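You operate a simulated robot arm through the tools that you are given. There is no shell and no other tool.

Carry out the task below with a simulated robot arm. There is one attempt and no reset: what you move stays moved.

Task
Clean the iron on the brass wool, tin its tip and shut down.
Fine: feed solder once, melt it on the clean tip, fan running; stand the iron, then station and fan off.

It is judged by the outcome, as a careful person would: the job done as asked, and still so three seconds after it is handed in. It fails if anything else is knocked over, pushed out of place, dropped, spilled or broken.

Robot
A 7-joint arm with a two-finger parallel gripper, fixed in place. Base frame: the origin is at the foot of the arm, x ahead of it, y to its left, z up; the work surface is at about z = 780. Lengths are in mm, angles in rad, forces in N, time in s.
Its first joint turns from -2.304 to 2.304 rad. Payload 3.91 kg.
The tool frame sits at the grasp point between the pads (the TCP): z along the fingers, y along the line on which they close. The tips reach 30 mm beyond it. The gripper opens to 110 mm. The fingers are 20 mm wide and 10 mm thick; the gripper's body (48 by 112 mm) begins 55 mm behind the TCP.
Orientation is that of the tool frame in the base frame, as a unit quaternion [x, y, z, w]. With the fingers straight down and closing along the base's y, the tool's x points along the base's -x, its y along +y and its z along -z.

Tools
- The arm moves only by the tool arm_command. Its arguments are lists of equal length, an entry for each row: "offset": the shift along the base's x, y, z in units of 40 mm (1.0 is 40 mm), a list of three; "dr": the turn, a rotation vector about the base's x, y, z in units of 4 degrees (1.0 is 4 degrees), a list of three; "grip": the closure in counts, from 0 (fully open) to 255 (shut). In form: {"offset": [[x, y, z], ...], "dr": [[ax, ay, az], ...], "grip": [grip, ...]}. A call has 1 to 20 rows; each row shifts and turns the commanded pose from where the row before left it. A call with a number of a shift or a turn outside -1 to 1 is refused whole. A row lasts 0.2 s, in which the tool goes at most 50 mm and 0.15 rad; a call with a longer step from one row to the next is refused whole, and so is a gripper value outside its range. A pose out of reach is approached as far as the arm can. The call stops where the force on the tool passes 40 N (or 10 N more than at its start, if that is more) or the arm is blocked; 0.2 s more then pass. The fingers move at their own pace (about 108 mm/s each) and stop on an object; they squeeze with about 36 N. The grip force told is the motor's: it shows also when the fingers shut on nothing. Time passes only in rows, and 0.2 s behind the last, so rows that do not move let the fingers close. The reply holds the time, the measured pose of the TCP, the force on the tool along the base axes, the opening and the grip force, in the units named above and with some noise, with the torque about the TCP (base axes, N m) and any sound that the robot's microphone picked up.
- Cameras (640 x 400 px; columns grow to the right, rows downward): "scene" is fixed at [223.5, -646.6, 1607.3]; the picture's right is [0.94, -0.35, 0.00], its down [-0.14, -0.38, -0.92] and it looks along [0.32, 0.86, -0.40] (base axes); focal length 323 px, centre (320, 200). "wrist" rides on the gripper at [72, 17, -103] in the tool frame; the picture's right is [-0.23, 0.97, 0.00], its down [-0.76, -0.18, -0.62] and it looks along [-0.61, -0.14, 0.78] (tool axes); focal length 222 px, centre (320, 200).
- snapshot(camera): a new picture of that camera. No time passes.
- locate(camera, pixels): for up to 12 pixels [column, row] of the newest picture of that camera ("zoom" is the newest enlarged one), the place [x, y, z] in the base frame of the surface seen there, good to about 3 mm, but the place of the scene camera against the robot may be out by one fixed shift of up to 12 mm in any direction. No time passes.
- enlarge(camera, box): a new picture of the part [left, top, right, bottom] of that camera's present view, enlarged. No time passes.
- sign_off(): hands the job in; it is judged then, once.

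Open the gripper and draw the arm clear of the work before you hand the job in, unless the task says otherwise.

The tools are called after "Call:" as name(argument=value, ...) on one line, values as JSON. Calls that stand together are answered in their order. arm_command: Moves the arm, as the interface text tells. Its arguments: {"type":"object","properties":{"offset":{"type":"array","items":{"type":"array","items":{"type":"number"}}},"dr":{"type":"array","items":{"type":"array","items":{"type":"number"}}},"grip":{"type":"array","items":{"type":"number"}}},"required":["offset","dr","grip"]} The other tools are called the same way: snapshot (camera) takes a picture; locate (camera, pixels) gives the place of the surface under pixels of a picture; enlarge (camera, box) takes an enlarged picture of a part of a camera's view; sign_off () hands the job in.

At the start:

```text
time_s: 0.0
position: [391.2, 357.9, 1263.0]
orientation: [0.001, 1.0, 0.0, 0.0]
force: [-0.6, -0.6, 0.4]
ft_torque: [0.0, 0.01, -0.01]
finger_gap: 109.9
grasp_force: 0.0
```

scene: 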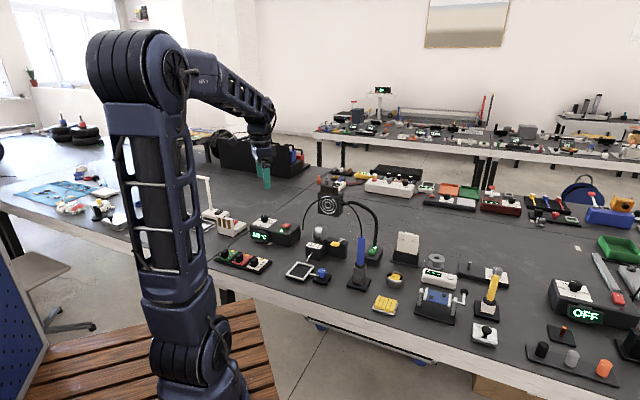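
wrist: 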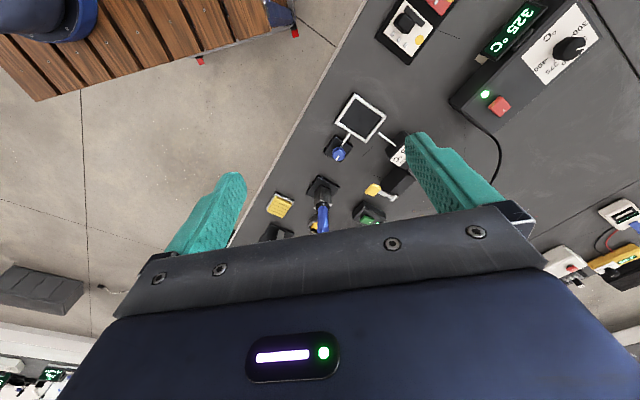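

The scene shows a soldering station around (270,232), a blue-handled iron around (360,250), a fan around (330,205). I'll enlarge those areas to identify everything.

Call:
enlarge(camera="scene", box=[200, 170, 420, 310])

Call:
enlarge(camera="scene", box=[340, 200, 540, 360])

Call:
enlarge(camera="wrist", box=[240, 0, 640, 250])

```text
2.86 times, centred on (310, 240) of scene
```

zoom: 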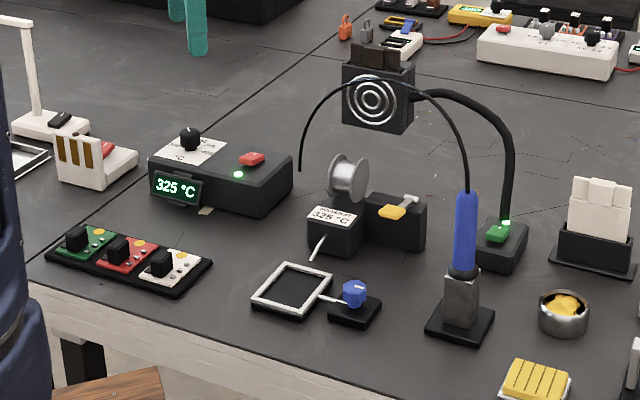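

```text
2.50 times, centred on (440, 280) of scene
```

zoom: 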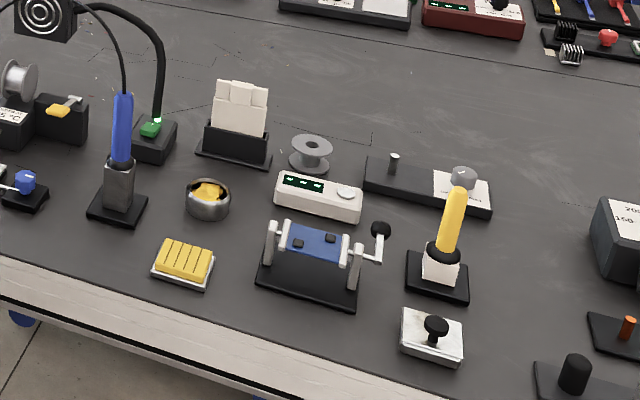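

```text
1.60 times, centred on (440, 125) of wrist
```

zoom: 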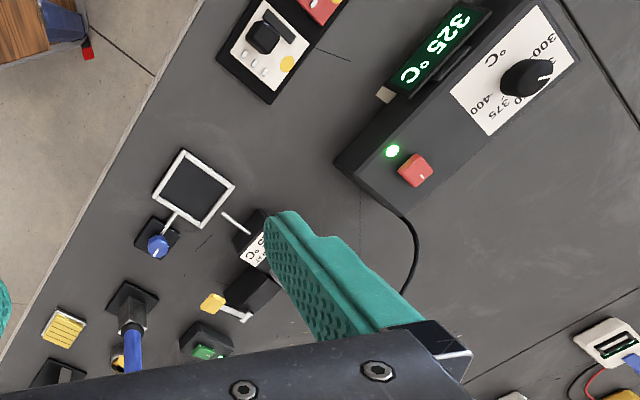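

The scene contains the station (display 325 °C), a solder feeder with yellow lever, a fan with green switch, iron in a stand, brass wool pot and a yellow sponge. I'll take locations from the scene camera for these.

Call:
enlarge(camera="scene", box=[280, 190, 400, 300])

Call:
locate(camera="scene", pixels=[[361, 240], [359, 270], [359, 285], [395, 276], [372, 251], [328, 205], [341, 243], [318, 236], [285, 225], [281, 231], [321, 273], [300, 270]])

```text
3.64 times, centred on (340, 245) of scene
```

zoom: 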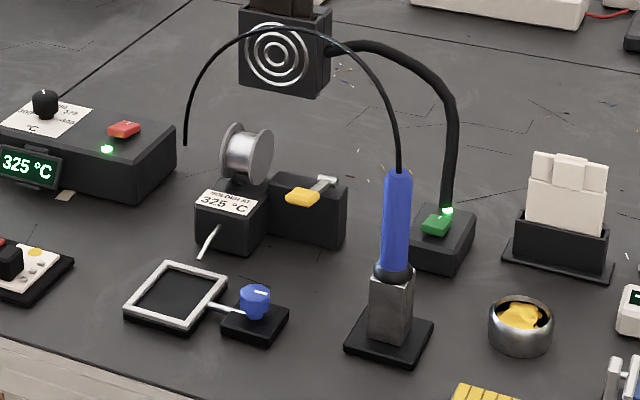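

```text
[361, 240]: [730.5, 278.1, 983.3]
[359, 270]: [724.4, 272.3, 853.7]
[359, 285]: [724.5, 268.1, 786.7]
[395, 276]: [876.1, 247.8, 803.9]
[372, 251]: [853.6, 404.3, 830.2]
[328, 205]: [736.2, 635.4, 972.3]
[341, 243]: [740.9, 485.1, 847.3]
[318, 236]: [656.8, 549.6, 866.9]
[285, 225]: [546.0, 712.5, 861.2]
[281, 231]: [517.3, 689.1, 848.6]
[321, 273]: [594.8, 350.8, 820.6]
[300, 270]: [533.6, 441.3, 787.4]
```

I'll raise nothing yet but move the arm toward y≈520 at a safe height to look at the feeder and station with the wrist camera.

Call:
arm_command(offset=[[0, 1, 0], [0, 1, 0], [0, 1, 0], [0, 1, 0], [0, 0.5, 0]], dr=[[0, 0, 0], [0, 0, 0], [0, 0, 0], [0, 0, 0], [0, 0, 0]], grip=[0, 0, 0, 0, 0])

Call:
snapshot(camera="wrist")

Call:
snapshot(camera="scene")

```text
time_s: 1.2
position: [390.5, 538.4, 1264.0]
orientation: [0.0, 1.0, 0.0, 0.0]
force: [-0.4, 0.1, 0.7]
ft_torque: [0.01, -0.02, 0.0]
finger_gap: 110.1
grasp_force: 0.1
```

```text
taken
```

wrist: 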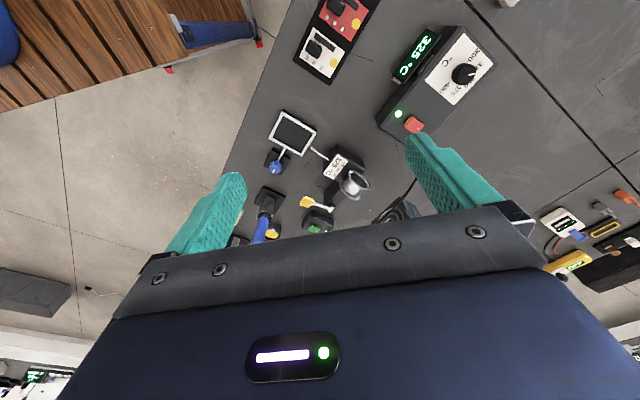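

```text
taken
```

scene: 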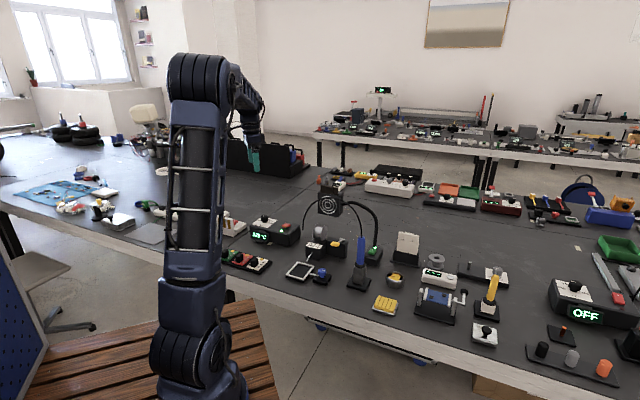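

The wrist view shows the feeder at (340,170), iron at (265,220), fan switch at (315,220). I'll enlarge for detail.

Call:
enlarge(camera="wrist", box=[225, 90, 415, 245])

Call:
enlarge(camera="wrist", box=[360, 10, 510, 140])

Call:
enlarge(camera="scene", box=[230, 180, 340, 290])

Call:
enlarge(camera="scene", box=[300, 180, 410, 300])

```text
2.58 times, centred on (320, 168) of wrist
```

zoom: 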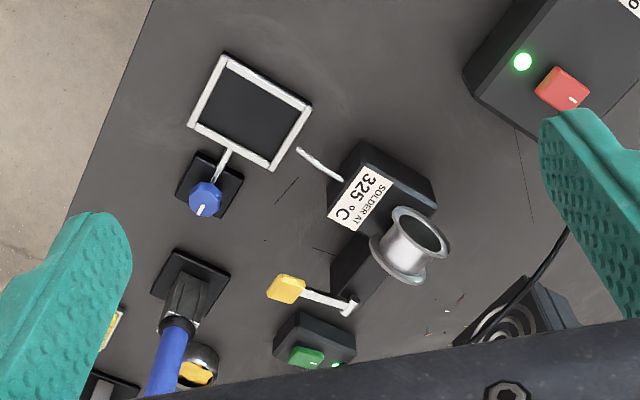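

```text
3.08 times, centred on (435, 75) of wrist
```

zoom: 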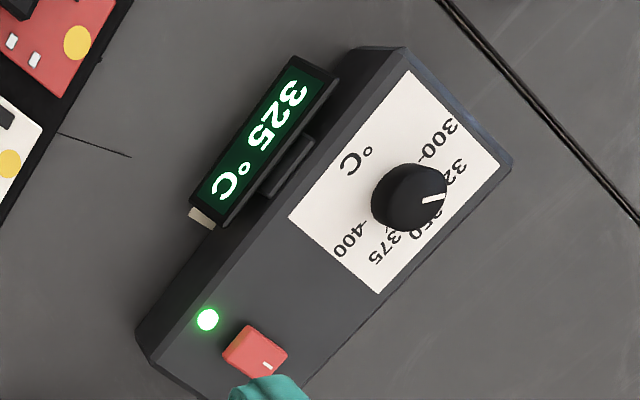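

```text
3.64 times, centred on (285, 235) of scene
```

zoom: 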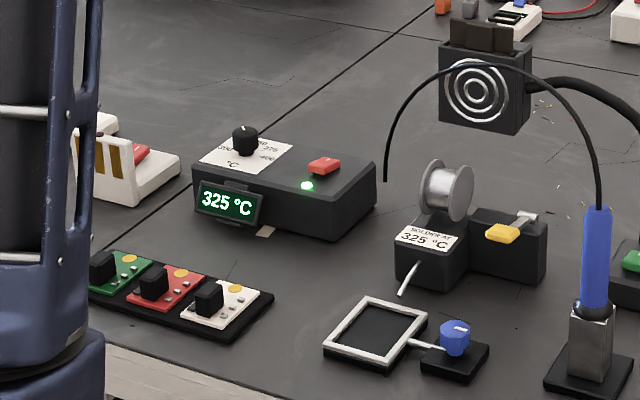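

```text
3.33 times, centred on (355, 240) of scene
```

zoom: 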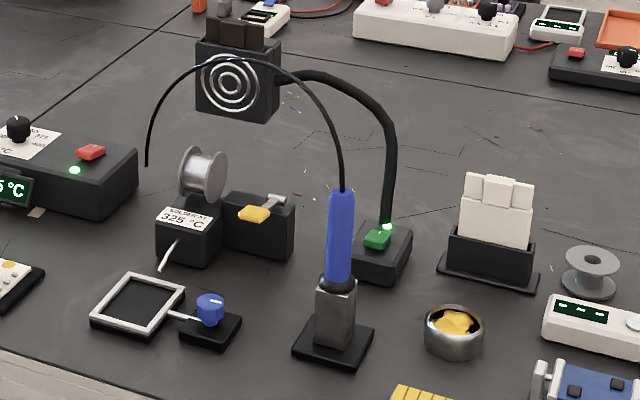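

The station knob points at 325 and both LEDs look lit. I'll locate the cord arch, fan gooseneck, switch, lever and nozzle from this latest zoom.

Call:
locate(camera="zoom", pixels=[[147, 164], [165, 110], [208, 61], [250, 58], [305, 95], [336, 155], [341, 190], [340, 240], [337, 280], [336, 292], [336, 340], [454, 325]])

Call:
locate(camera="zoom", pixels=[[255, 213], [280, 200], [176, 243], [160, 270], [377, 238], [388, 227], [390, 150], [350, 90], [285, 75], [203, 175], [453, 345], [430, 320]])

```text
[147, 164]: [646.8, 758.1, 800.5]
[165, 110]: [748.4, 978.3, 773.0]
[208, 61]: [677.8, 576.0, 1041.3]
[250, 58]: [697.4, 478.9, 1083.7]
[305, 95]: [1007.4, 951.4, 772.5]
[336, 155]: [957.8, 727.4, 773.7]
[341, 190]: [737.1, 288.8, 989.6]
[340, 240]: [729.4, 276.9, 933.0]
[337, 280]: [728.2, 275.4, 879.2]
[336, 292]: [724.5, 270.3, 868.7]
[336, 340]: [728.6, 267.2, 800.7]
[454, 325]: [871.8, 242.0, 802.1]
```

```text
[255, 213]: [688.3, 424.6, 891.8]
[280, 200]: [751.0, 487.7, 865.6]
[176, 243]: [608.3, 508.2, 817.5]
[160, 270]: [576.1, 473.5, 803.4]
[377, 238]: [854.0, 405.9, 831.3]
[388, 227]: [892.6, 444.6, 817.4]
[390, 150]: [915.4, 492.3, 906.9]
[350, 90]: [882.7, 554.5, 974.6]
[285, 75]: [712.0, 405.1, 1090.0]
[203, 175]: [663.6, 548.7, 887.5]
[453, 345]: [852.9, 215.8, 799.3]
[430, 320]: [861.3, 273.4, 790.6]
```

The cord arcs from the iron's top (735,285,1000) up via (705,440,1090) and down to the station, so I must keep clear of it. I'll move closer at TCP ≈(518,442,1084), well short of the cord, to look at the feeder and iron.

Call:
arm_command(offset=[[0.64, -0.48, -0.9], [0.64, -0.48, -0.9], [0.64, -0.48, -0.9], [0.64, -0.48, -0.9], [0.64, -0.48, -0.9]], dr=[[0, 0, 0], [0, 0, 0], [0, 0, 0], [0, 0, 0], [0, 0, 0]], grip=[0, 0, 0, 0, 0])

Call:
snapshot(camera="wrist")

Call:
enlarge(camera="wrist", box=[220, 60, 420, 240])

```text
time_s: 2.4
position: [519.0, 441.8, 1083.6]
orientation: [-0.002, 1.0, 0.001, 0.0]
force: [-0.8, 0.3, -0.2]
ft_torque: [0.0, -0.01, 0.01]
finger_gap: 109.9
grasp_force: 0.0
```

```text
taken
```

wrist: 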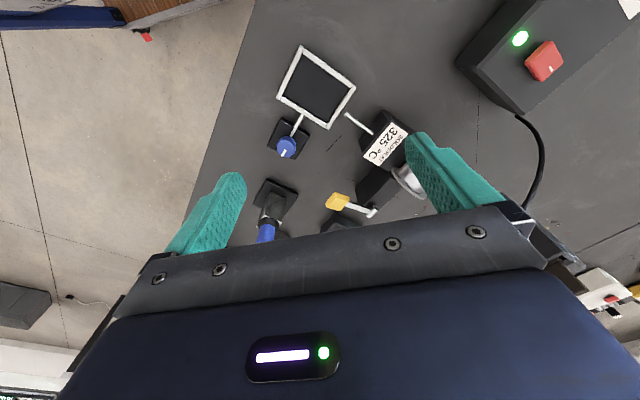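

```text
2.22 times, centred on (320, 150) of wrist
```

zoom: 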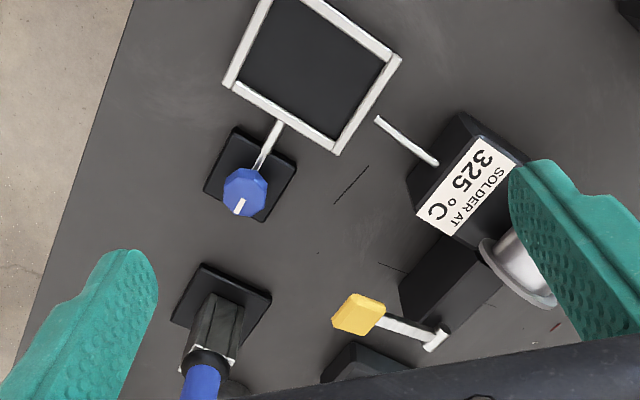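

I'll locate the nozzle end (378,120), lever pad (358,313), pivot (435,340), holder and spool through the wrist zoom, which is better registered to the robot.

Call:
locate(camera="zoom", pixels=[[379, 121], [434, 162], [358, 313], [342, 318], [375, 305], [400, 327], [437, 340], [430, 270], [215, 320], [208, 365], [200, 390], [243, 185]])

Call:
locate(camera="zoom", pixels=[[175, 320], [205, 265], [270, 290], [465, 190], [490, 245], [545, 300], [470, 115], [410, 175], [400, 285], [450, 235], [345, 350], [290, 90]])

Call:
locate(camera="wrist", pixels=[[544, 60], [548, 70], [520, 38], [528, 130], [536, 200], [550, 48], [535, 62], [510, 105]])

```text
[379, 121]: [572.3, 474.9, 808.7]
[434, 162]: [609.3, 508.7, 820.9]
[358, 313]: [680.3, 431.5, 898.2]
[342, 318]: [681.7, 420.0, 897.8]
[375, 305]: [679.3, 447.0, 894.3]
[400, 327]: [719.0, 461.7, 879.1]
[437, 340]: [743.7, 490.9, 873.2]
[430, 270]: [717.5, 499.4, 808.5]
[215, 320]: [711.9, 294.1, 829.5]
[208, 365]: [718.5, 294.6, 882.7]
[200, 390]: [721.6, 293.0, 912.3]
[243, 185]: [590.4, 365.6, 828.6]
```

```text
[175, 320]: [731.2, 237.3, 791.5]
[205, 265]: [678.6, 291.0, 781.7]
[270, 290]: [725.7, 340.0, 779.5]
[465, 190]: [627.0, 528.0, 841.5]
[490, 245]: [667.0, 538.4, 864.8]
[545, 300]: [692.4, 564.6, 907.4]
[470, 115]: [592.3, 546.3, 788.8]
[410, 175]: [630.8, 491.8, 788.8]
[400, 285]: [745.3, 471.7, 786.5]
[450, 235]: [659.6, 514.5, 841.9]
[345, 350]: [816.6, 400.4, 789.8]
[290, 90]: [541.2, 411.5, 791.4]
```

```text
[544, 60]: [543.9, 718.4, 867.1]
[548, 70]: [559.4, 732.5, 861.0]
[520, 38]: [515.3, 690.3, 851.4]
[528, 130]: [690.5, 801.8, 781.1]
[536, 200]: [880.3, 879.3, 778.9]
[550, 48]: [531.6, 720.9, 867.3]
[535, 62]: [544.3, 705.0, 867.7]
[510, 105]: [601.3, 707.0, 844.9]
```

Wrist locates the lever pad at ≈(680,431,898), nozzle end ≈(572,475,809), iron stand centre ≈(728,289), red station switch ≈(544,718,867). I'll close the gripper and tilt the tool 44° (so the hand stays below/behind the cord) while moving toward (600,431,1000).

Call:
arm_command(offset=[[0.184, -0.025, -0.19], [0.184, -0.025, -0.19], [0.184, -0.025, -0.19], [0.184, -0.025, -0.19], [0.184, -0.025, -0.19], [0.184, -0.025, -0.19], [0.184, -0.025, -0.19], [0.184, -0.025, -0.19], [0.184, -0.025, -0.19], [0.184, -0.025, -0.19], [0.184, -0.025, -0.19]], dr=[[0, -1, 0], [0, -1, 0], [0, -1, 0], [0, -1, 0], [0, -1, 0], [0, -1, 0], [0, -1, 0], [0, -1, 0], [0, -1, 0], [0, -1, 0], [0, -1, 0]], grip=[255, 255, 255, 255, 255, 255, 255, 255, 255, 255, 255])

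Call:
snapshot(camera="wrist")

Call:
snapshot(camera="scene")

Call:
enlarge(camera="scene", box=[270, 170, 420, 300])

```text
time_s: 4.8
position: [602.1, 429.5, 999.1]
orientation: [0.0, 0.927, 0.0, 0.375]
force: [1.1, 0.1, -0.7]
ft_torque: [-0.01, 0.02, -0.01]
finger_gap: 0.0
grasp_force: 36.3
```

```text
taken
```

wrist: 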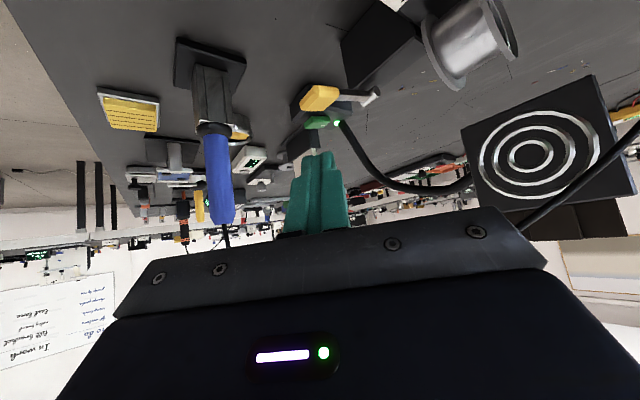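

```text
taken
```

scene: 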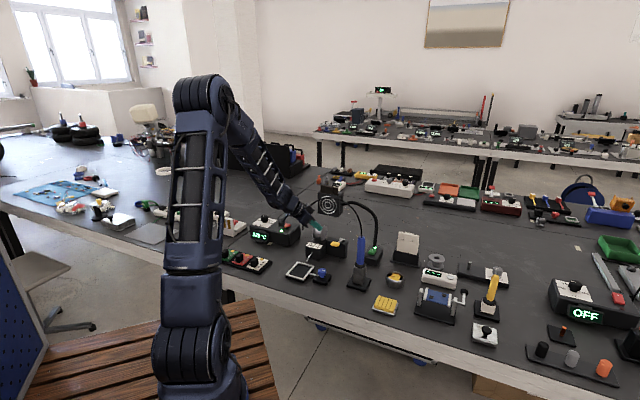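

```text
3.08 times, centred on (345, 235) of scene
```

zoom: 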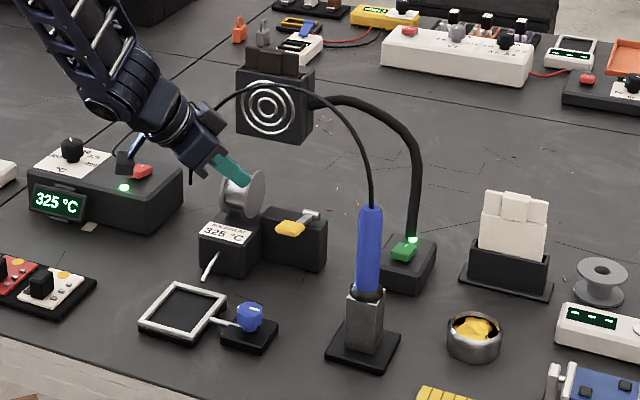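

The upside-down wrist view now shows the iron from the side at (217,175), the lever pad at (320,97), fan switch at (318,122). I'll enlarge and locate them precisely.

Call:
enlarge(camera="wrist", box=[140, 30, 400, 240])

Call:
locate(camera="zoom", pixels=[[440, 165], [415, 185], [455, 155], [480, 165], [180, 255], [195, 330], [205, 400], [165, 330], [228, 320], [175, 200], [440, 225], [480, 228]])

```text
1.90 times, centred on (270, 135) of wrist
```

zoom: 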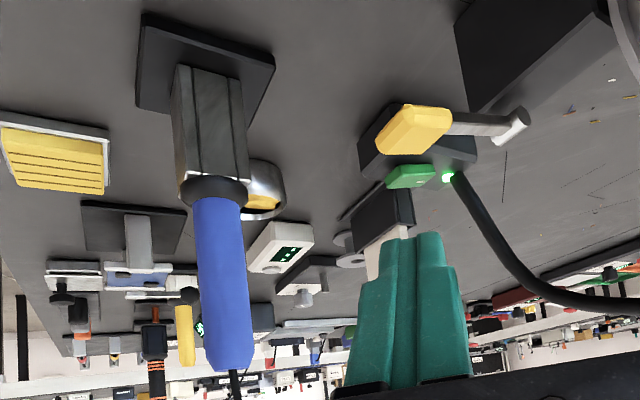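

```text
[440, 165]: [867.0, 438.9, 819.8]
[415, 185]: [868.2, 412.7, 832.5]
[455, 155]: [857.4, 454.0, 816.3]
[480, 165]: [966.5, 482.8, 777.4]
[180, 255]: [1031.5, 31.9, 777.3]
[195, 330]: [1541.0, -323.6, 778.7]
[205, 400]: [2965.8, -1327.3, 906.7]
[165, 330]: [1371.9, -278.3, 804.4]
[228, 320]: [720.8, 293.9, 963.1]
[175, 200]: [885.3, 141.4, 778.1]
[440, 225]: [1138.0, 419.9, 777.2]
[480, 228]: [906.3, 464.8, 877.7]
```

Now locating precise pixels: handle (205–250, 220–365), collar (213,190), pad (412,130), fan switch (410,178), pot.

Call:
locate(camera="zoom", pixels=[[228, 360], [225, 290], [220, 220], [206, 290], [244, 290], [213, 190], [210, 130], [262, 200], [262, 175], [410, 178], [430, 182], [390, 182]])

Call:
locate(camera="zoom", pixels=[[390, 140], [420, 142], [395, 125], [430, 120], [440, 115], [385, 148], [425, 150], [480, 122], [515, 122], [410, 130], [446, 177], [238, 365]])

```text
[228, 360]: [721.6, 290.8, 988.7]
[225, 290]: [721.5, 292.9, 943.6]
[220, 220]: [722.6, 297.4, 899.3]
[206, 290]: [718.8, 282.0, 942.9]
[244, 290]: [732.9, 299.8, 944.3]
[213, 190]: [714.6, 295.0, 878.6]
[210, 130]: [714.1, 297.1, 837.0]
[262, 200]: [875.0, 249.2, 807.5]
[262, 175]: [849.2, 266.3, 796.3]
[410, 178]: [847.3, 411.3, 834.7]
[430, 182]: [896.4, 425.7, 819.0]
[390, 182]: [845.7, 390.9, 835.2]
```

```text
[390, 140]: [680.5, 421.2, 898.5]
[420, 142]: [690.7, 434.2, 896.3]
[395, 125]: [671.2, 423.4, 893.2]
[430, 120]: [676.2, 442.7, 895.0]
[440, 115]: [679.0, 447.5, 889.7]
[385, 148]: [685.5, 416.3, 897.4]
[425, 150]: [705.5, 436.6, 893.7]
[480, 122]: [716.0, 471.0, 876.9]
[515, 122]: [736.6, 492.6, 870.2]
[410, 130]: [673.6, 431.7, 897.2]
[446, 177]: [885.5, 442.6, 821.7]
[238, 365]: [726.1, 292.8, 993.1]
```

The pad top is centred ≈(684,431,897). I'll bring the closed fingertips over it (TCP ≈(670,431,945)), then check.

Call:
arm_command(offset=[[0.85, 0.02, -0.6], [0.85, 0.02, -0.6], [0, 0, -0.2]], dr=[[0, 0, 0], [0, 0, 0], [0, 0, 0]], grip=[255, 255, 255])

Call:
enlarge(camera="wrist", box=[200, 30, 440, 230])

Call:
enlarge(camera="scene", box=[280, 190, 400, 290])

```text
time_s: 5.6
position: [667.5, 432.8, 943.9]
orientation: [-0.001, 0.927, 0.0, 0.375]
force: [0.0, -0.3, 0.5]
ft_torque: [0.0, 0.0, 0.02]
finger_gap: 0.0
grasp_force: 36.4
```

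```text
2.00 times, centred on (320, 130) of wrist
```

zoom: 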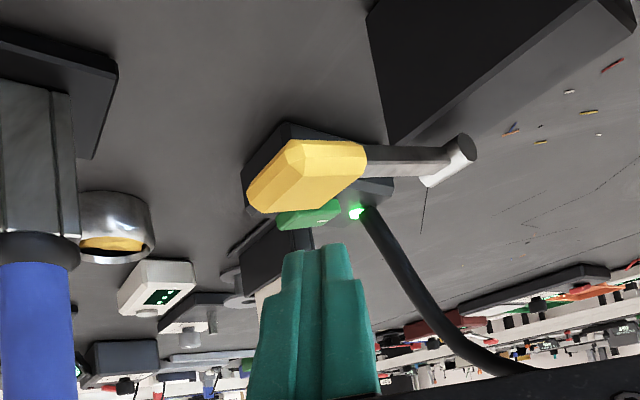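

```text
4.00 times, centred on (340, 240) of scene
```

zoom: 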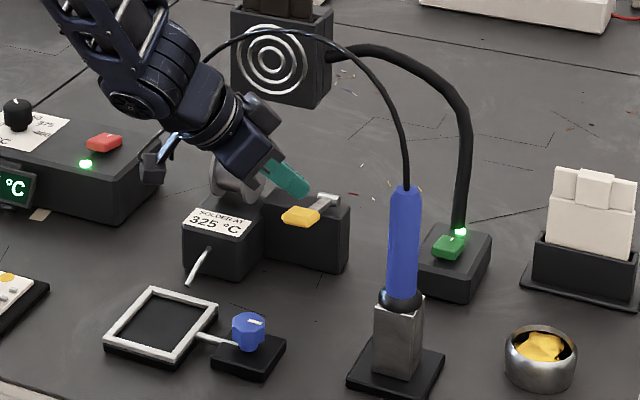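

The fingertips are just above the pad with y aligned. I'll descend gently ~22 mm in small steps and watch the force and sound.

Call:
arm_command(offset=[[0, 0, -0.2], [0, 0, -0.15], [0, 0, -0.1], [0, 0, -0.1]], dr=[[0, 0, 0], [0, 0, 0], [0, 0, 0], [0, 0, 0]], grip=[255, 255, 255, 255])

Call:
enlarge(camera="scene", box=[280, 190, 400, 290])

```text
time_s: 6.6
position: [668.5, 434.0, 922.0]
orientation: [0.0, 0.927, 0.0, 0.375]
force: [-0.4, -0.1, 0.7]
ft_torque: [0.01, -0.02, 0.0]
finger_gap: 0.1
grasp_force: 35.7
```

```text
4.00 times, centred on (340, 240) of scene
```

zoom: 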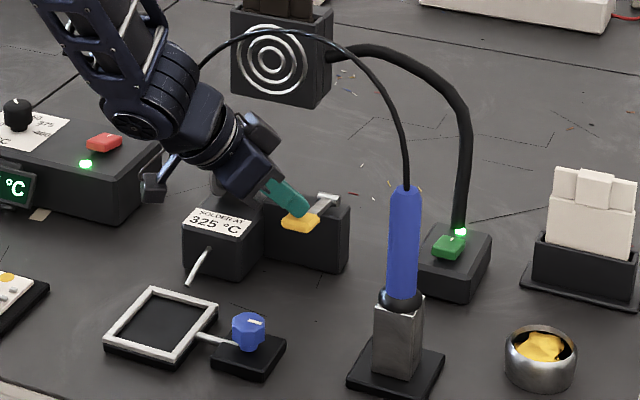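

Fingertips are right at the pad, no notable force yet. I'll continue down 12 mm in 4 mm steps.

Call:
arm_command(offset=[[0, 0, -0.1], [0, 0, -0.1], [0, 0, -0.1]], dr=[[0, 0, 0], [0, 0, 0], [0, 0, 0]], grip=[255, 255, 255])

Call:
enlarge(camera="scene", box=[280, 190, 400, 290])

Call:
enlarge(camera="wrist", box=[200, 30, 440, 230])

```text
time_s: 7.4
position: [668.5, 432.4, 909.3]
orientation: [0.0, 0.927, 0.0, 0.375]
force: [-0.3, -0.2, 0.8]
ft_torque: [-0.02, -0.01, -0.02]
finger_gap: 0.1
grasp_force: 36.2
```

```text
4.00 times, centred on (340, 240) of scene
```

zoom: 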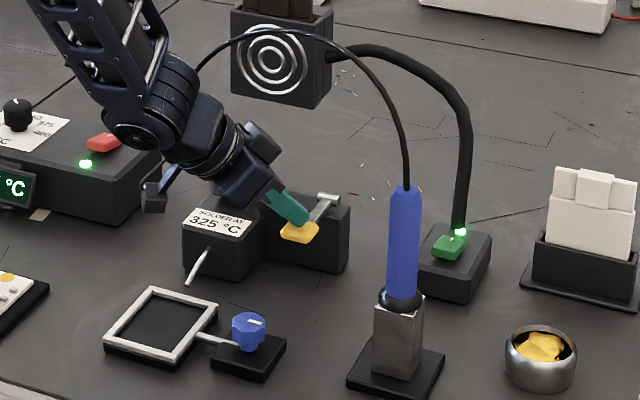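

```text
2.00 times, centred on (320, 130) of wrist
```

zoom: 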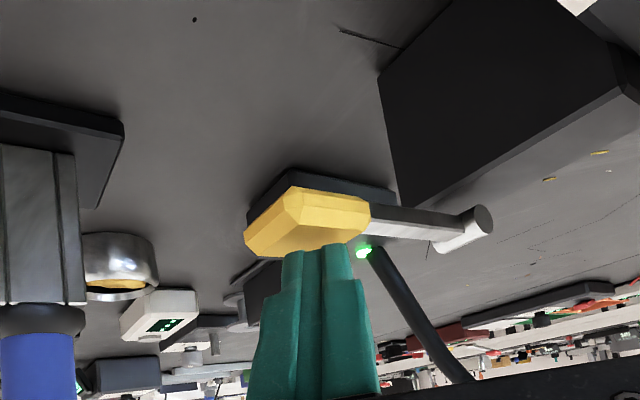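

The pad is moving down with the finger (scene pad now at zoom (300,232)). No click yet, so I continue pressing in 4 mm steps.

Call:
arm_command(offset=[[0, 0, -0.1], [0, 0, -0.1], [0, 0, -0.1]], dr=[[0, 0, 0], [0, 0, 0], [0, 0, 0]], grip=[255, 255, 255])

Call:
enlarge(camera="scene", box=[280, 190, 400, 290])

```text
time_s: 8.2
position: [668.2, 432.6, 897.2]
orientation: [0.0, 0.927, -0.001, 0.374]
force: [0.4, -0.7, 0.6]
ft_torque: [0.02, 0.02, -0.02]
finger_gap: 0.0
grasp_force: 35.8
```

```text
4.00 times, centred on (340, 240) of scene
```

zoom: 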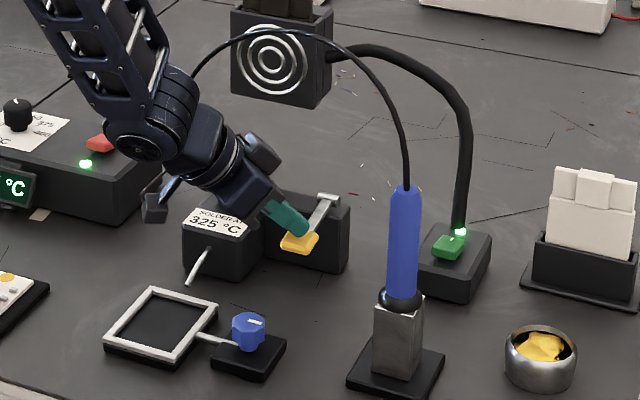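

The lever is still travelling freely; no stop or sound yet. I'll keep pressing in small steps.

Call:
arm_command(offset=[[0, 0, -0.1], [0, 0, -0.1], [0, 0, -0.1]], dr=[[0, 0, 0], [0, 0, 0], [0, 0, 0]], grip=[255, 255, 255])

Call:
enlarge(camera="scene", box=[280, 190, 400, 290])

Call:
enlarge(camera="wrist", box=[200, 30, 440, 230])

```text
time_s: 9.0
position: [667.9, 432.5, 887.8]
orientation: [0.0, 0.927, 0.001, 0.376]
force: [-8.4, -4.8, 33.8]
ft_torque: [0.08, -0.27, -0.01]
finger_gap: 0.0
grasp_force: 36.3
```

```text
4.00 times, centred on (340, 240) of scene
```

zoom: 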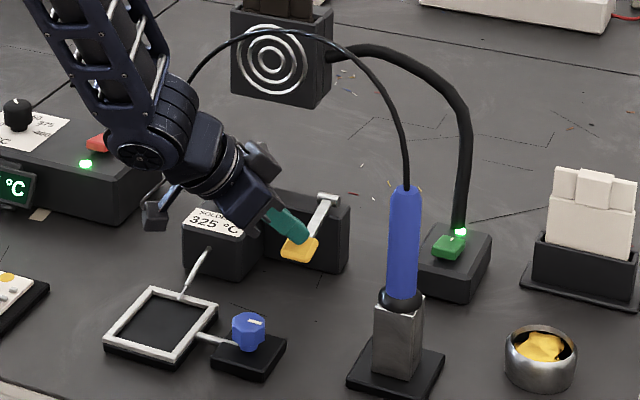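

```text
2.00 times, centred on (320, 130) of wrist
```

zoom: 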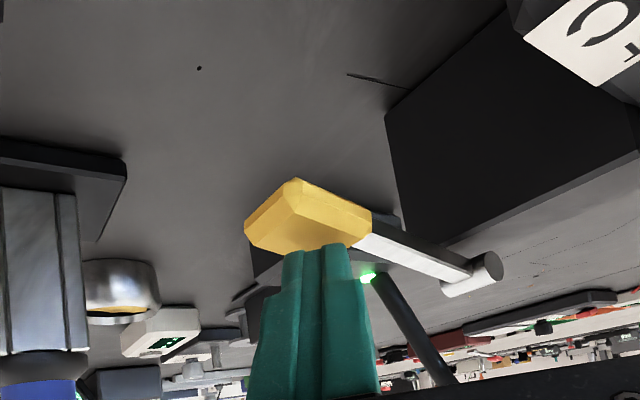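

The lever hit its end stop (34 N) and a thin wire now protrudes from the nozzle at scene zoom (183,293). I'll lift straight up and back off, letting the lever return.

Call:
arm_command(offset=[[0, 0, 0.4], [0, 0, 0.8], [-0.3, 0, 0.8], [-0.8, 0, 0.6], [-0.8, 0, 0.5]], dr=[[0, 0, 0], [0, 0, 0], [0, 0, 0], [0, 0, 0], [0, 0, 0]], grip=[255, 255, 255, 255, 255])

Call:
enlarge(camera="scene", box=[280, 220, 380, 290])

Call:
snapshot(camera="wrist")

```text
time_s: 10.2
position: [593.7, 431.8, 1008.3]
orientation: [-0.001, 0.927, 0.001, 0.375]
force: [0.1, -0.5, 0.3]
ft_torque: [0.0, -0.02, 0.0]
finger_gap: 0.0
grasp_force: 36.5
```

```text
5.71 times, centred on (330, 255) of scene
```

zoom: 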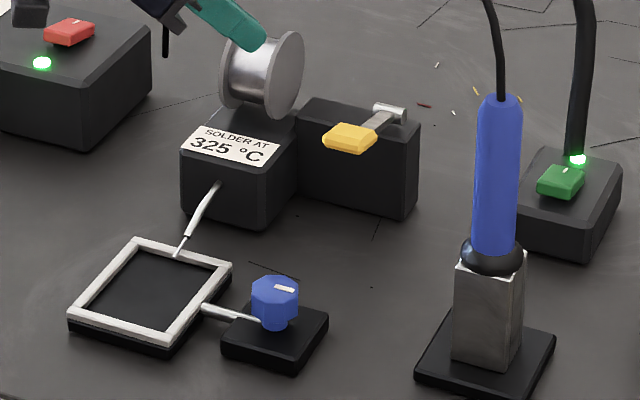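

```text
taken
```

wrist: 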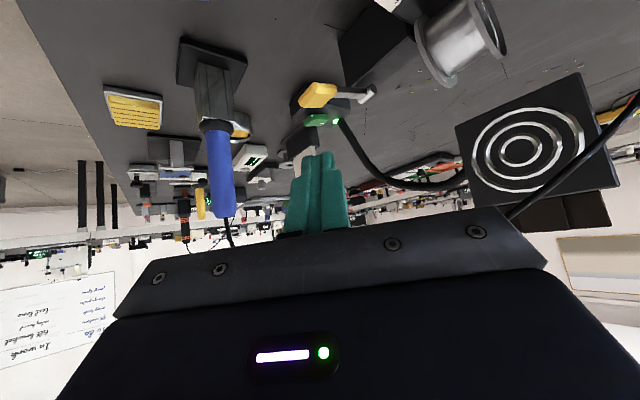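

The lever returned and the solder wire is fed out, ending about zoom (176,254), above the tray frame corner. I'll locate the wire and nozzle points.

Call:
locate(camera="zoom", pixels=[[176, 254], [180, 246], [184, 238], [190, 228], [215, 186], [350, 135], [561, 180], [500, 110], [137, 242], [228, 266], [490, 240], [490, 262]])

Call:
enlarge(camera="scene", box=[290, 240, 330, 275])

```text
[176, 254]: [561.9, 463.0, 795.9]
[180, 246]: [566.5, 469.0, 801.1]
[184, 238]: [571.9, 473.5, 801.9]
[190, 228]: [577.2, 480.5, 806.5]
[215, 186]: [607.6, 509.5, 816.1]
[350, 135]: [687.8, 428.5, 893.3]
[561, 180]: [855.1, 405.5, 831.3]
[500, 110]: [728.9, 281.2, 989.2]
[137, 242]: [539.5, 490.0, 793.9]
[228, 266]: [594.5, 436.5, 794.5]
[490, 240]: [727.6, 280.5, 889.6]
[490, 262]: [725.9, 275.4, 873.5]
```

```text
11.43 times, centred on (310, 258) of scene
```

zoom: 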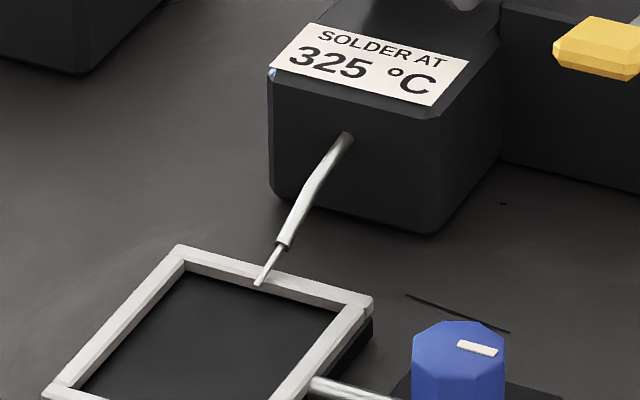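

The wire runs from the nozzle end (285,245) to (259,283) in this zoom. I'll get its position.

Call:
locate(camera="zoom", pixels=[[259, 282], [264, 275], [268, 268], [273, 260], [278, 252], [286, 240], [180, 250], [370, 300], [345, 140], [260, 290], [315, 185]])

```text
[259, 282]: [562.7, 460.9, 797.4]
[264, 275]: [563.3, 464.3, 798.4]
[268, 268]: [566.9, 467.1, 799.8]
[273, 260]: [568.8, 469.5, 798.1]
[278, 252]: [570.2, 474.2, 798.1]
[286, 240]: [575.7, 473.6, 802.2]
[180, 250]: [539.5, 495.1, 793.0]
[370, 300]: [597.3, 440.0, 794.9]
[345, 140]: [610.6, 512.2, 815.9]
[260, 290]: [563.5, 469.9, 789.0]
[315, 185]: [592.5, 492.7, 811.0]
```

I'll back the hand off and reduce the tilt to 20° so the wrist camera can see the fed wire accurately.

Call:
arm_command(offset=[[-0.31, 0.2, -0.1], [-0.31, 0.2, -0.1], [-0.31, 0.2, -0.1], [-0.31, 0.2, -0.1], [-0.31, 0.2, -0.1], [-0.31, 0.2, -0.1]], dr=[[0, 1, 0], [0, 1, 0], [0, 1, 0], [0, 1, 0], [0, 1, 0], [0, 1, 0]], grip=[255, 255, 255, 255, 255, 255])

Call:
snapshot(camera="wrist")

Call:
enlarge(camera="wrist", box=[250, 0, 400, 100])

```text
time_s: 11.6
position: [518.6, 480.8, 983.5]
orientation: [-0.001, 0.985, 0.0, 0.174]
force: [-0.9, 0.3, -0.5]
ft_torque: [0.02, 0.01, 0.04]
finger_gap: 0.0
grasp_force: 35.3
```

```text
taken
```

wrist: 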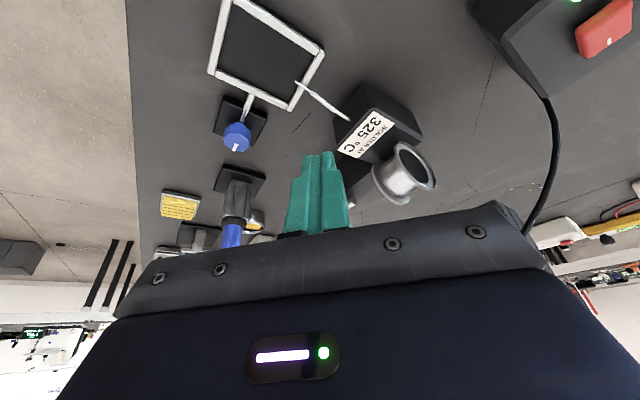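

```text
4.00 times, centred on (325, 50) of wrist
```

zoom: 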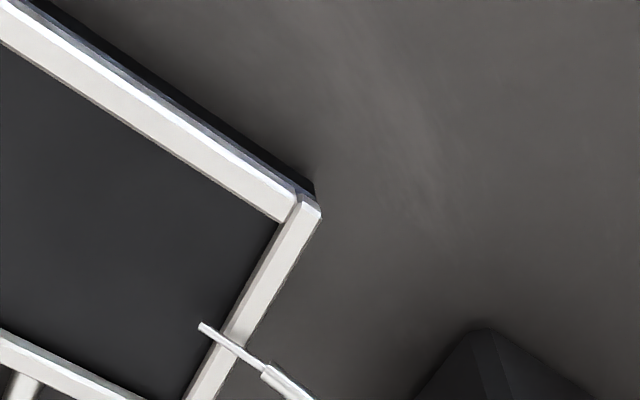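

The wire is seen clearly, from nozzle end (265,372) to wire end (201,326) in the zoom, crossing above the frame edge. I'll locate points along it.

Call:
locate(camera="zoom", pixels=[[202, 327], [212, 333], [222, 340], [235, 349], [248, 359], [258, 366], [268, 374], [285, 387], [225, 355], [250, 310]])

Call:
enlarge(camera="wrist", box=[280, 60, 370, 130])

```text
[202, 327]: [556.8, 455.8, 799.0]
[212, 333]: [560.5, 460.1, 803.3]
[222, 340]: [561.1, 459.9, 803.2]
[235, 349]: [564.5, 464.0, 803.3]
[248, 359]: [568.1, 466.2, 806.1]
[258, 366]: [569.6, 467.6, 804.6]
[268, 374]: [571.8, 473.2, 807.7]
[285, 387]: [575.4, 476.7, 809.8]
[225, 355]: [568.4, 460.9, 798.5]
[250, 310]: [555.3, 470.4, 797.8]
```

```text
5.71 times, centred on (325, 95) of wrist
```

zoom: 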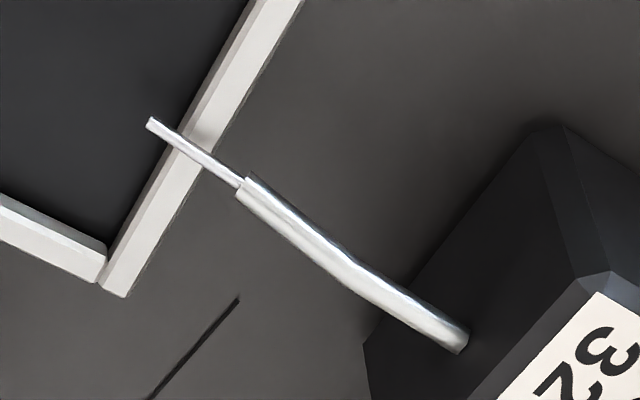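

The wire runs from nozzle end ≈(570,470,806) to free end ≈(557,456,800). Now I open the gripper and go back to 44° tilt toward a pre-grasp spot in front of the iron handle, TCP ≈(650,288,985).

Call:
arm_command(offset=[[0.4, -0.8, 0.02], [0.4, -0.8, 0.02], [0.5, -0.8, 0], [0.6, -0.8, 0], [0.65, -0.8, 0], [0.65, -0.8, 0]], dr=[[0, -1, 0], [0, -1, 0], [0, -1, 0], [0, -1, 0], [0, -1, 0], [0, -1, 0]], grip=[255, 200, 0, 0, 0, 0])

Call:
snapshot(camera="wrist")

Call:
enlarge(camera="wrist", box=[220, 20, 420, 250])

Call:
enlarge(camera="scene", box=[280, 180, 420, 300])

```text
time_s: 13.0
position: [645.6, 288.9, 987.9]
orientation: [0.0, 0.927, 0.0, 0.375]
force: [0.2, 0.0, 0.2]
ft_torque: [-0.01, -0.02, -0.04]
finger_gap: 110.2
grasp_force: 0.1
```

```text
taken
```

wrist: 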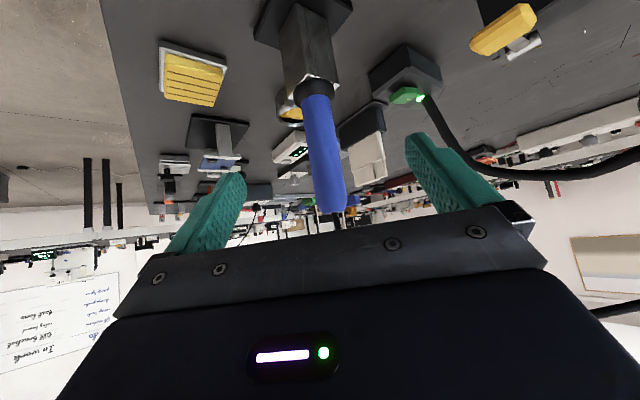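

```text
1.74 times, centred on (320, 135) of wrist
```

zoom: 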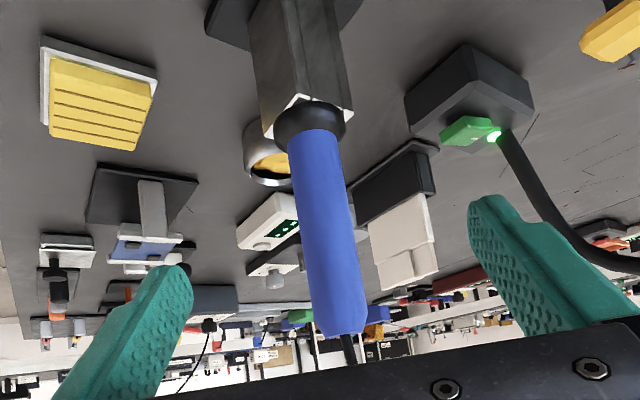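

```text
3.33 times, centred on (350, 240) of scene
```

zoom: 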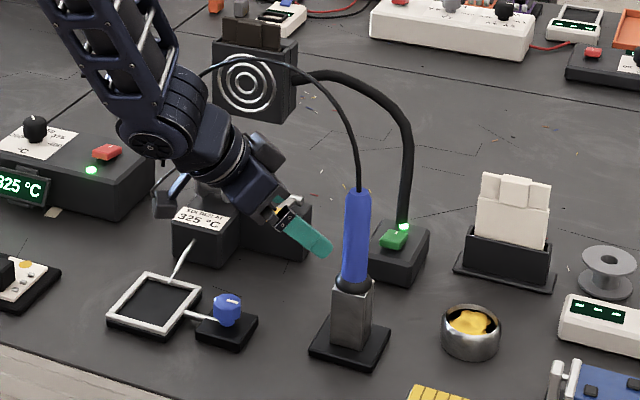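

The handle (326,150) is between the open fingers. I'll locate its edges for fine centring, and the wool pot.

Call:
locate(camera="wrist", pixels=[[326, 150], [312, 150], [340, 150], [320, 115], [333, 200], [322, 190], [343, 190], [315, 90], [292, 112], [281, 105], [292, 122], [302, 78]])

```text
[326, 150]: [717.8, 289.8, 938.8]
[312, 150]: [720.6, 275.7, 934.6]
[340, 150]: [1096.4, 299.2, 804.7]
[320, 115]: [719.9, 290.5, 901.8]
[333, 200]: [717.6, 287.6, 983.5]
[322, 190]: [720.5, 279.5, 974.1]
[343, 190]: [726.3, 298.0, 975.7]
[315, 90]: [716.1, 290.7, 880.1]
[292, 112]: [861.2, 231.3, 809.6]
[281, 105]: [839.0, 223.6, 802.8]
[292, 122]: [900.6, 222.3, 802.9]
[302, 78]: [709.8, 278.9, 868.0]
```

Handle axis ≈(730,288). I'll advance to TCP (730,288,948) with open fingers, then check before closing.

Call:
arm_command(offset=[[0.7, 0, -0.33], [0.7, 0, -0.33], [0.7, 0, -0.33]], dr=[[0, 0, 0], [0, 0, 0], [0, 0, 0]], grip=[0, 0, 0])

Call:
snapshot(camera="wrist")

Call:
enlarge(camera="scene", box=[280, 180, 420, 300])

```text
time_s: 13.8
position: [730.9, 290.6, 947.5]
orientation: [-0.001, 0.927, 0.001, 0.374]
force: [-0.4, 0.2, 0.7]
ft_torque: [-0.01, 0.0, -0.04]
finger_gap: 110.0
grasp_force: 0.1
```

```text
taken
```

wrist: 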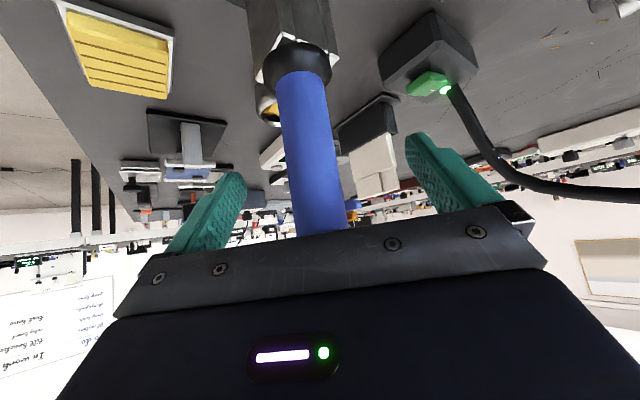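

```text
3.33 times, centred on (350, 240) of scene
```

zoom: 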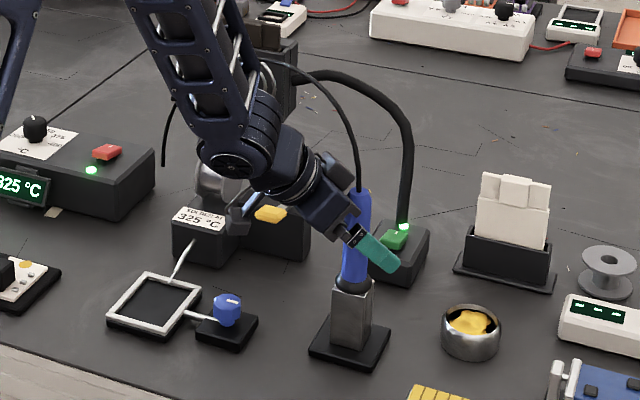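

The handle (321,189) is centred at the TCP between the pads. I'll close the gripper.

Call:
arm_command(offset=[[0, 0, 0], [0, 0, 0], [0, 0, 0], [0, 0, 0]], dr=[[0, 0, 0], [0, 0, 0], [0, 0, 0], [0, 0, 0]], grip=[255, 255, 255, 255])

Call:
snapshot(camera="wrist")

```text
time_s: 14.8
position: [730.5, 289.4, 946.3]
orientation: [0.001, 0.927, -0.001, 0.375]
force: [-0.4, -0.7, -0.2]
ft_torque: [-0.01, -0.02, -0.02]
finger_gap: 28.8
grasp_force: 35.8
```

```text
taken
```

wrist: 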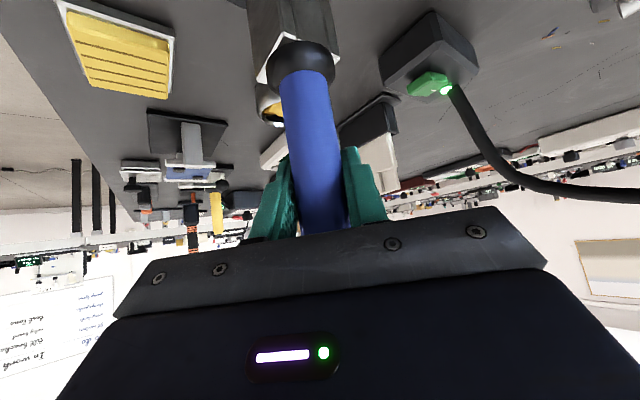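

The handle is gripped (28.8 mm gap, 36 N). I'll lift straight up 100 mm and look at the tip.

Call:
arm_command(offset=[[0, 0, 0.25], [0, 0, 0.5], [0, 0, 0.5], [0, 0, 0.5], [0, 0, 0.75]], dr=[[0, 0, 0], [0, 0, 0], [0, 0, 0], [0, 0, 0], [0, 0, 0]], grip=[255, 255, 255, 255, 255])

Call:
snapshot(camera="scene")

Call:
enlarge(camera="scene", box=[290, 170, 430, 300])

Call:
enlarge(camera="wrist", box=[200, 0, 440, 200])

```text
time_s: 16.0
position: [729.3, 289.0, 1047.4]
orientation: [0.0, 0.927, -0.001, 0.375]
force: [0.1, 0.4, -1.9]
ft_torque: [0.02, 0.01, 0.02]
finger_gap: 28.8
grasp_force: 36.2
```

```text
taken
```

scene: 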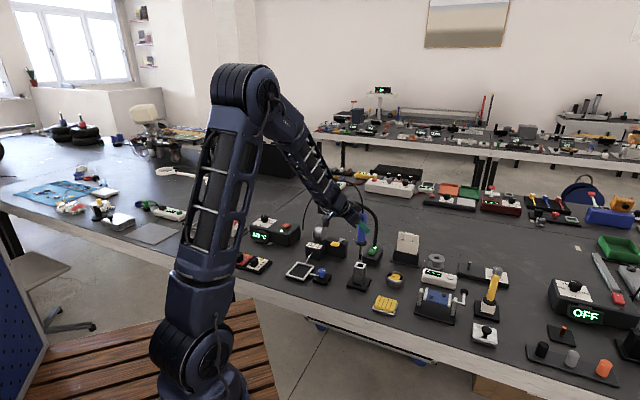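

```text
3.08 times, centred on (360, 235) of scene
```

zoom: 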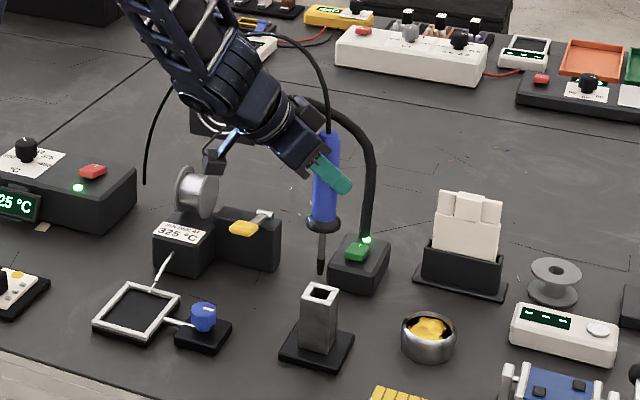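

```text
2.00 times, centred on (320, 100) of wrist
```

zoom: 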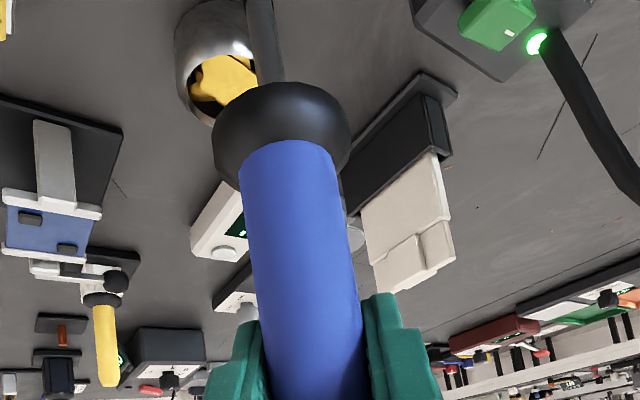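

The iron is out; its tip end shows dark (dirty) at scene px (360,258). I'll enlarge the tip and locate it.

Call:
enlarge(camera="scene", box=[345, 230, 405, 290])

```text
6.67 times, centred on (375, 260) of scene
```

zoom: 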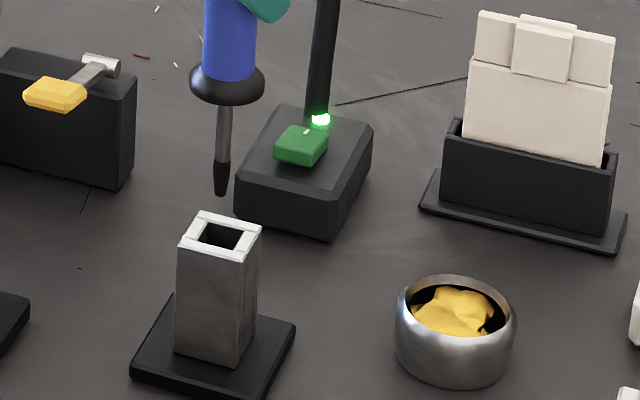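

Call:
locate(camera="zoom", pixels=[[221, 193], [221, 180], [223, 165], [224, 130], [227, 95], [222, 236], [455, 310], [400, 300], [515, 305], [455, 280], [452, 335], [440, 345]])

Call:
locate(camera="zoom", pixels=[[183, 236], [208, 213], [260, 228], [237, 258], [405, 290], [510, 300], [470, 278], [430, 282], [430, 330], [490, 335], [302, 145], [410, 315]])

```text
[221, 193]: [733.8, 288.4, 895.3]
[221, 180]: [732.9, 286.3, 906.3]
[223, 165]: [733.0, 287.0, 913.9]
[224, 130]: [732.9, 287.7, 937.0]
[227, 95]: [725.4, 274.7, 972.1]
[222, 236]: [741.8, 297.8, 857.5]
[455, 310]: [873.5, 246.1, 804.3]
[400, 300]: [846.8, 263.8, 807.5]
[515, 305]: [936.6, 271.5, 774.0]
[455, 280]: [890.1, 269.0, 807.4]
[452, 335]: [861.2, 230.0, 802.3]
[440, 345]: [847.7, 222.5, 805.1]
```

```text
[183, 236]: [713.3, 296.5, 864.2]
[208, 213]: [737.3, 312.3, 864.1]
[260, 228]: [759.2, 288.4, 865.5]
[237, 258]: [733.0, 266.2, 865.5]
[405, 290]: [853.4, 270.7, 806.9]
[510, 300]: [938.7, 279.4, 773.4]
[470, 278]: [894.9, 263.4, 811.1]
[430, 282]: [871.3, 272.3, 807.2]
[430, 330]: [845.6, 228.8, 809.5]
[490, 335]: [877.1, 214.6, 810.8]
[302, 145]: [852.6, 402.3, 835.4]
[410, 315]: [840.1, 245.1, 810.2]
```

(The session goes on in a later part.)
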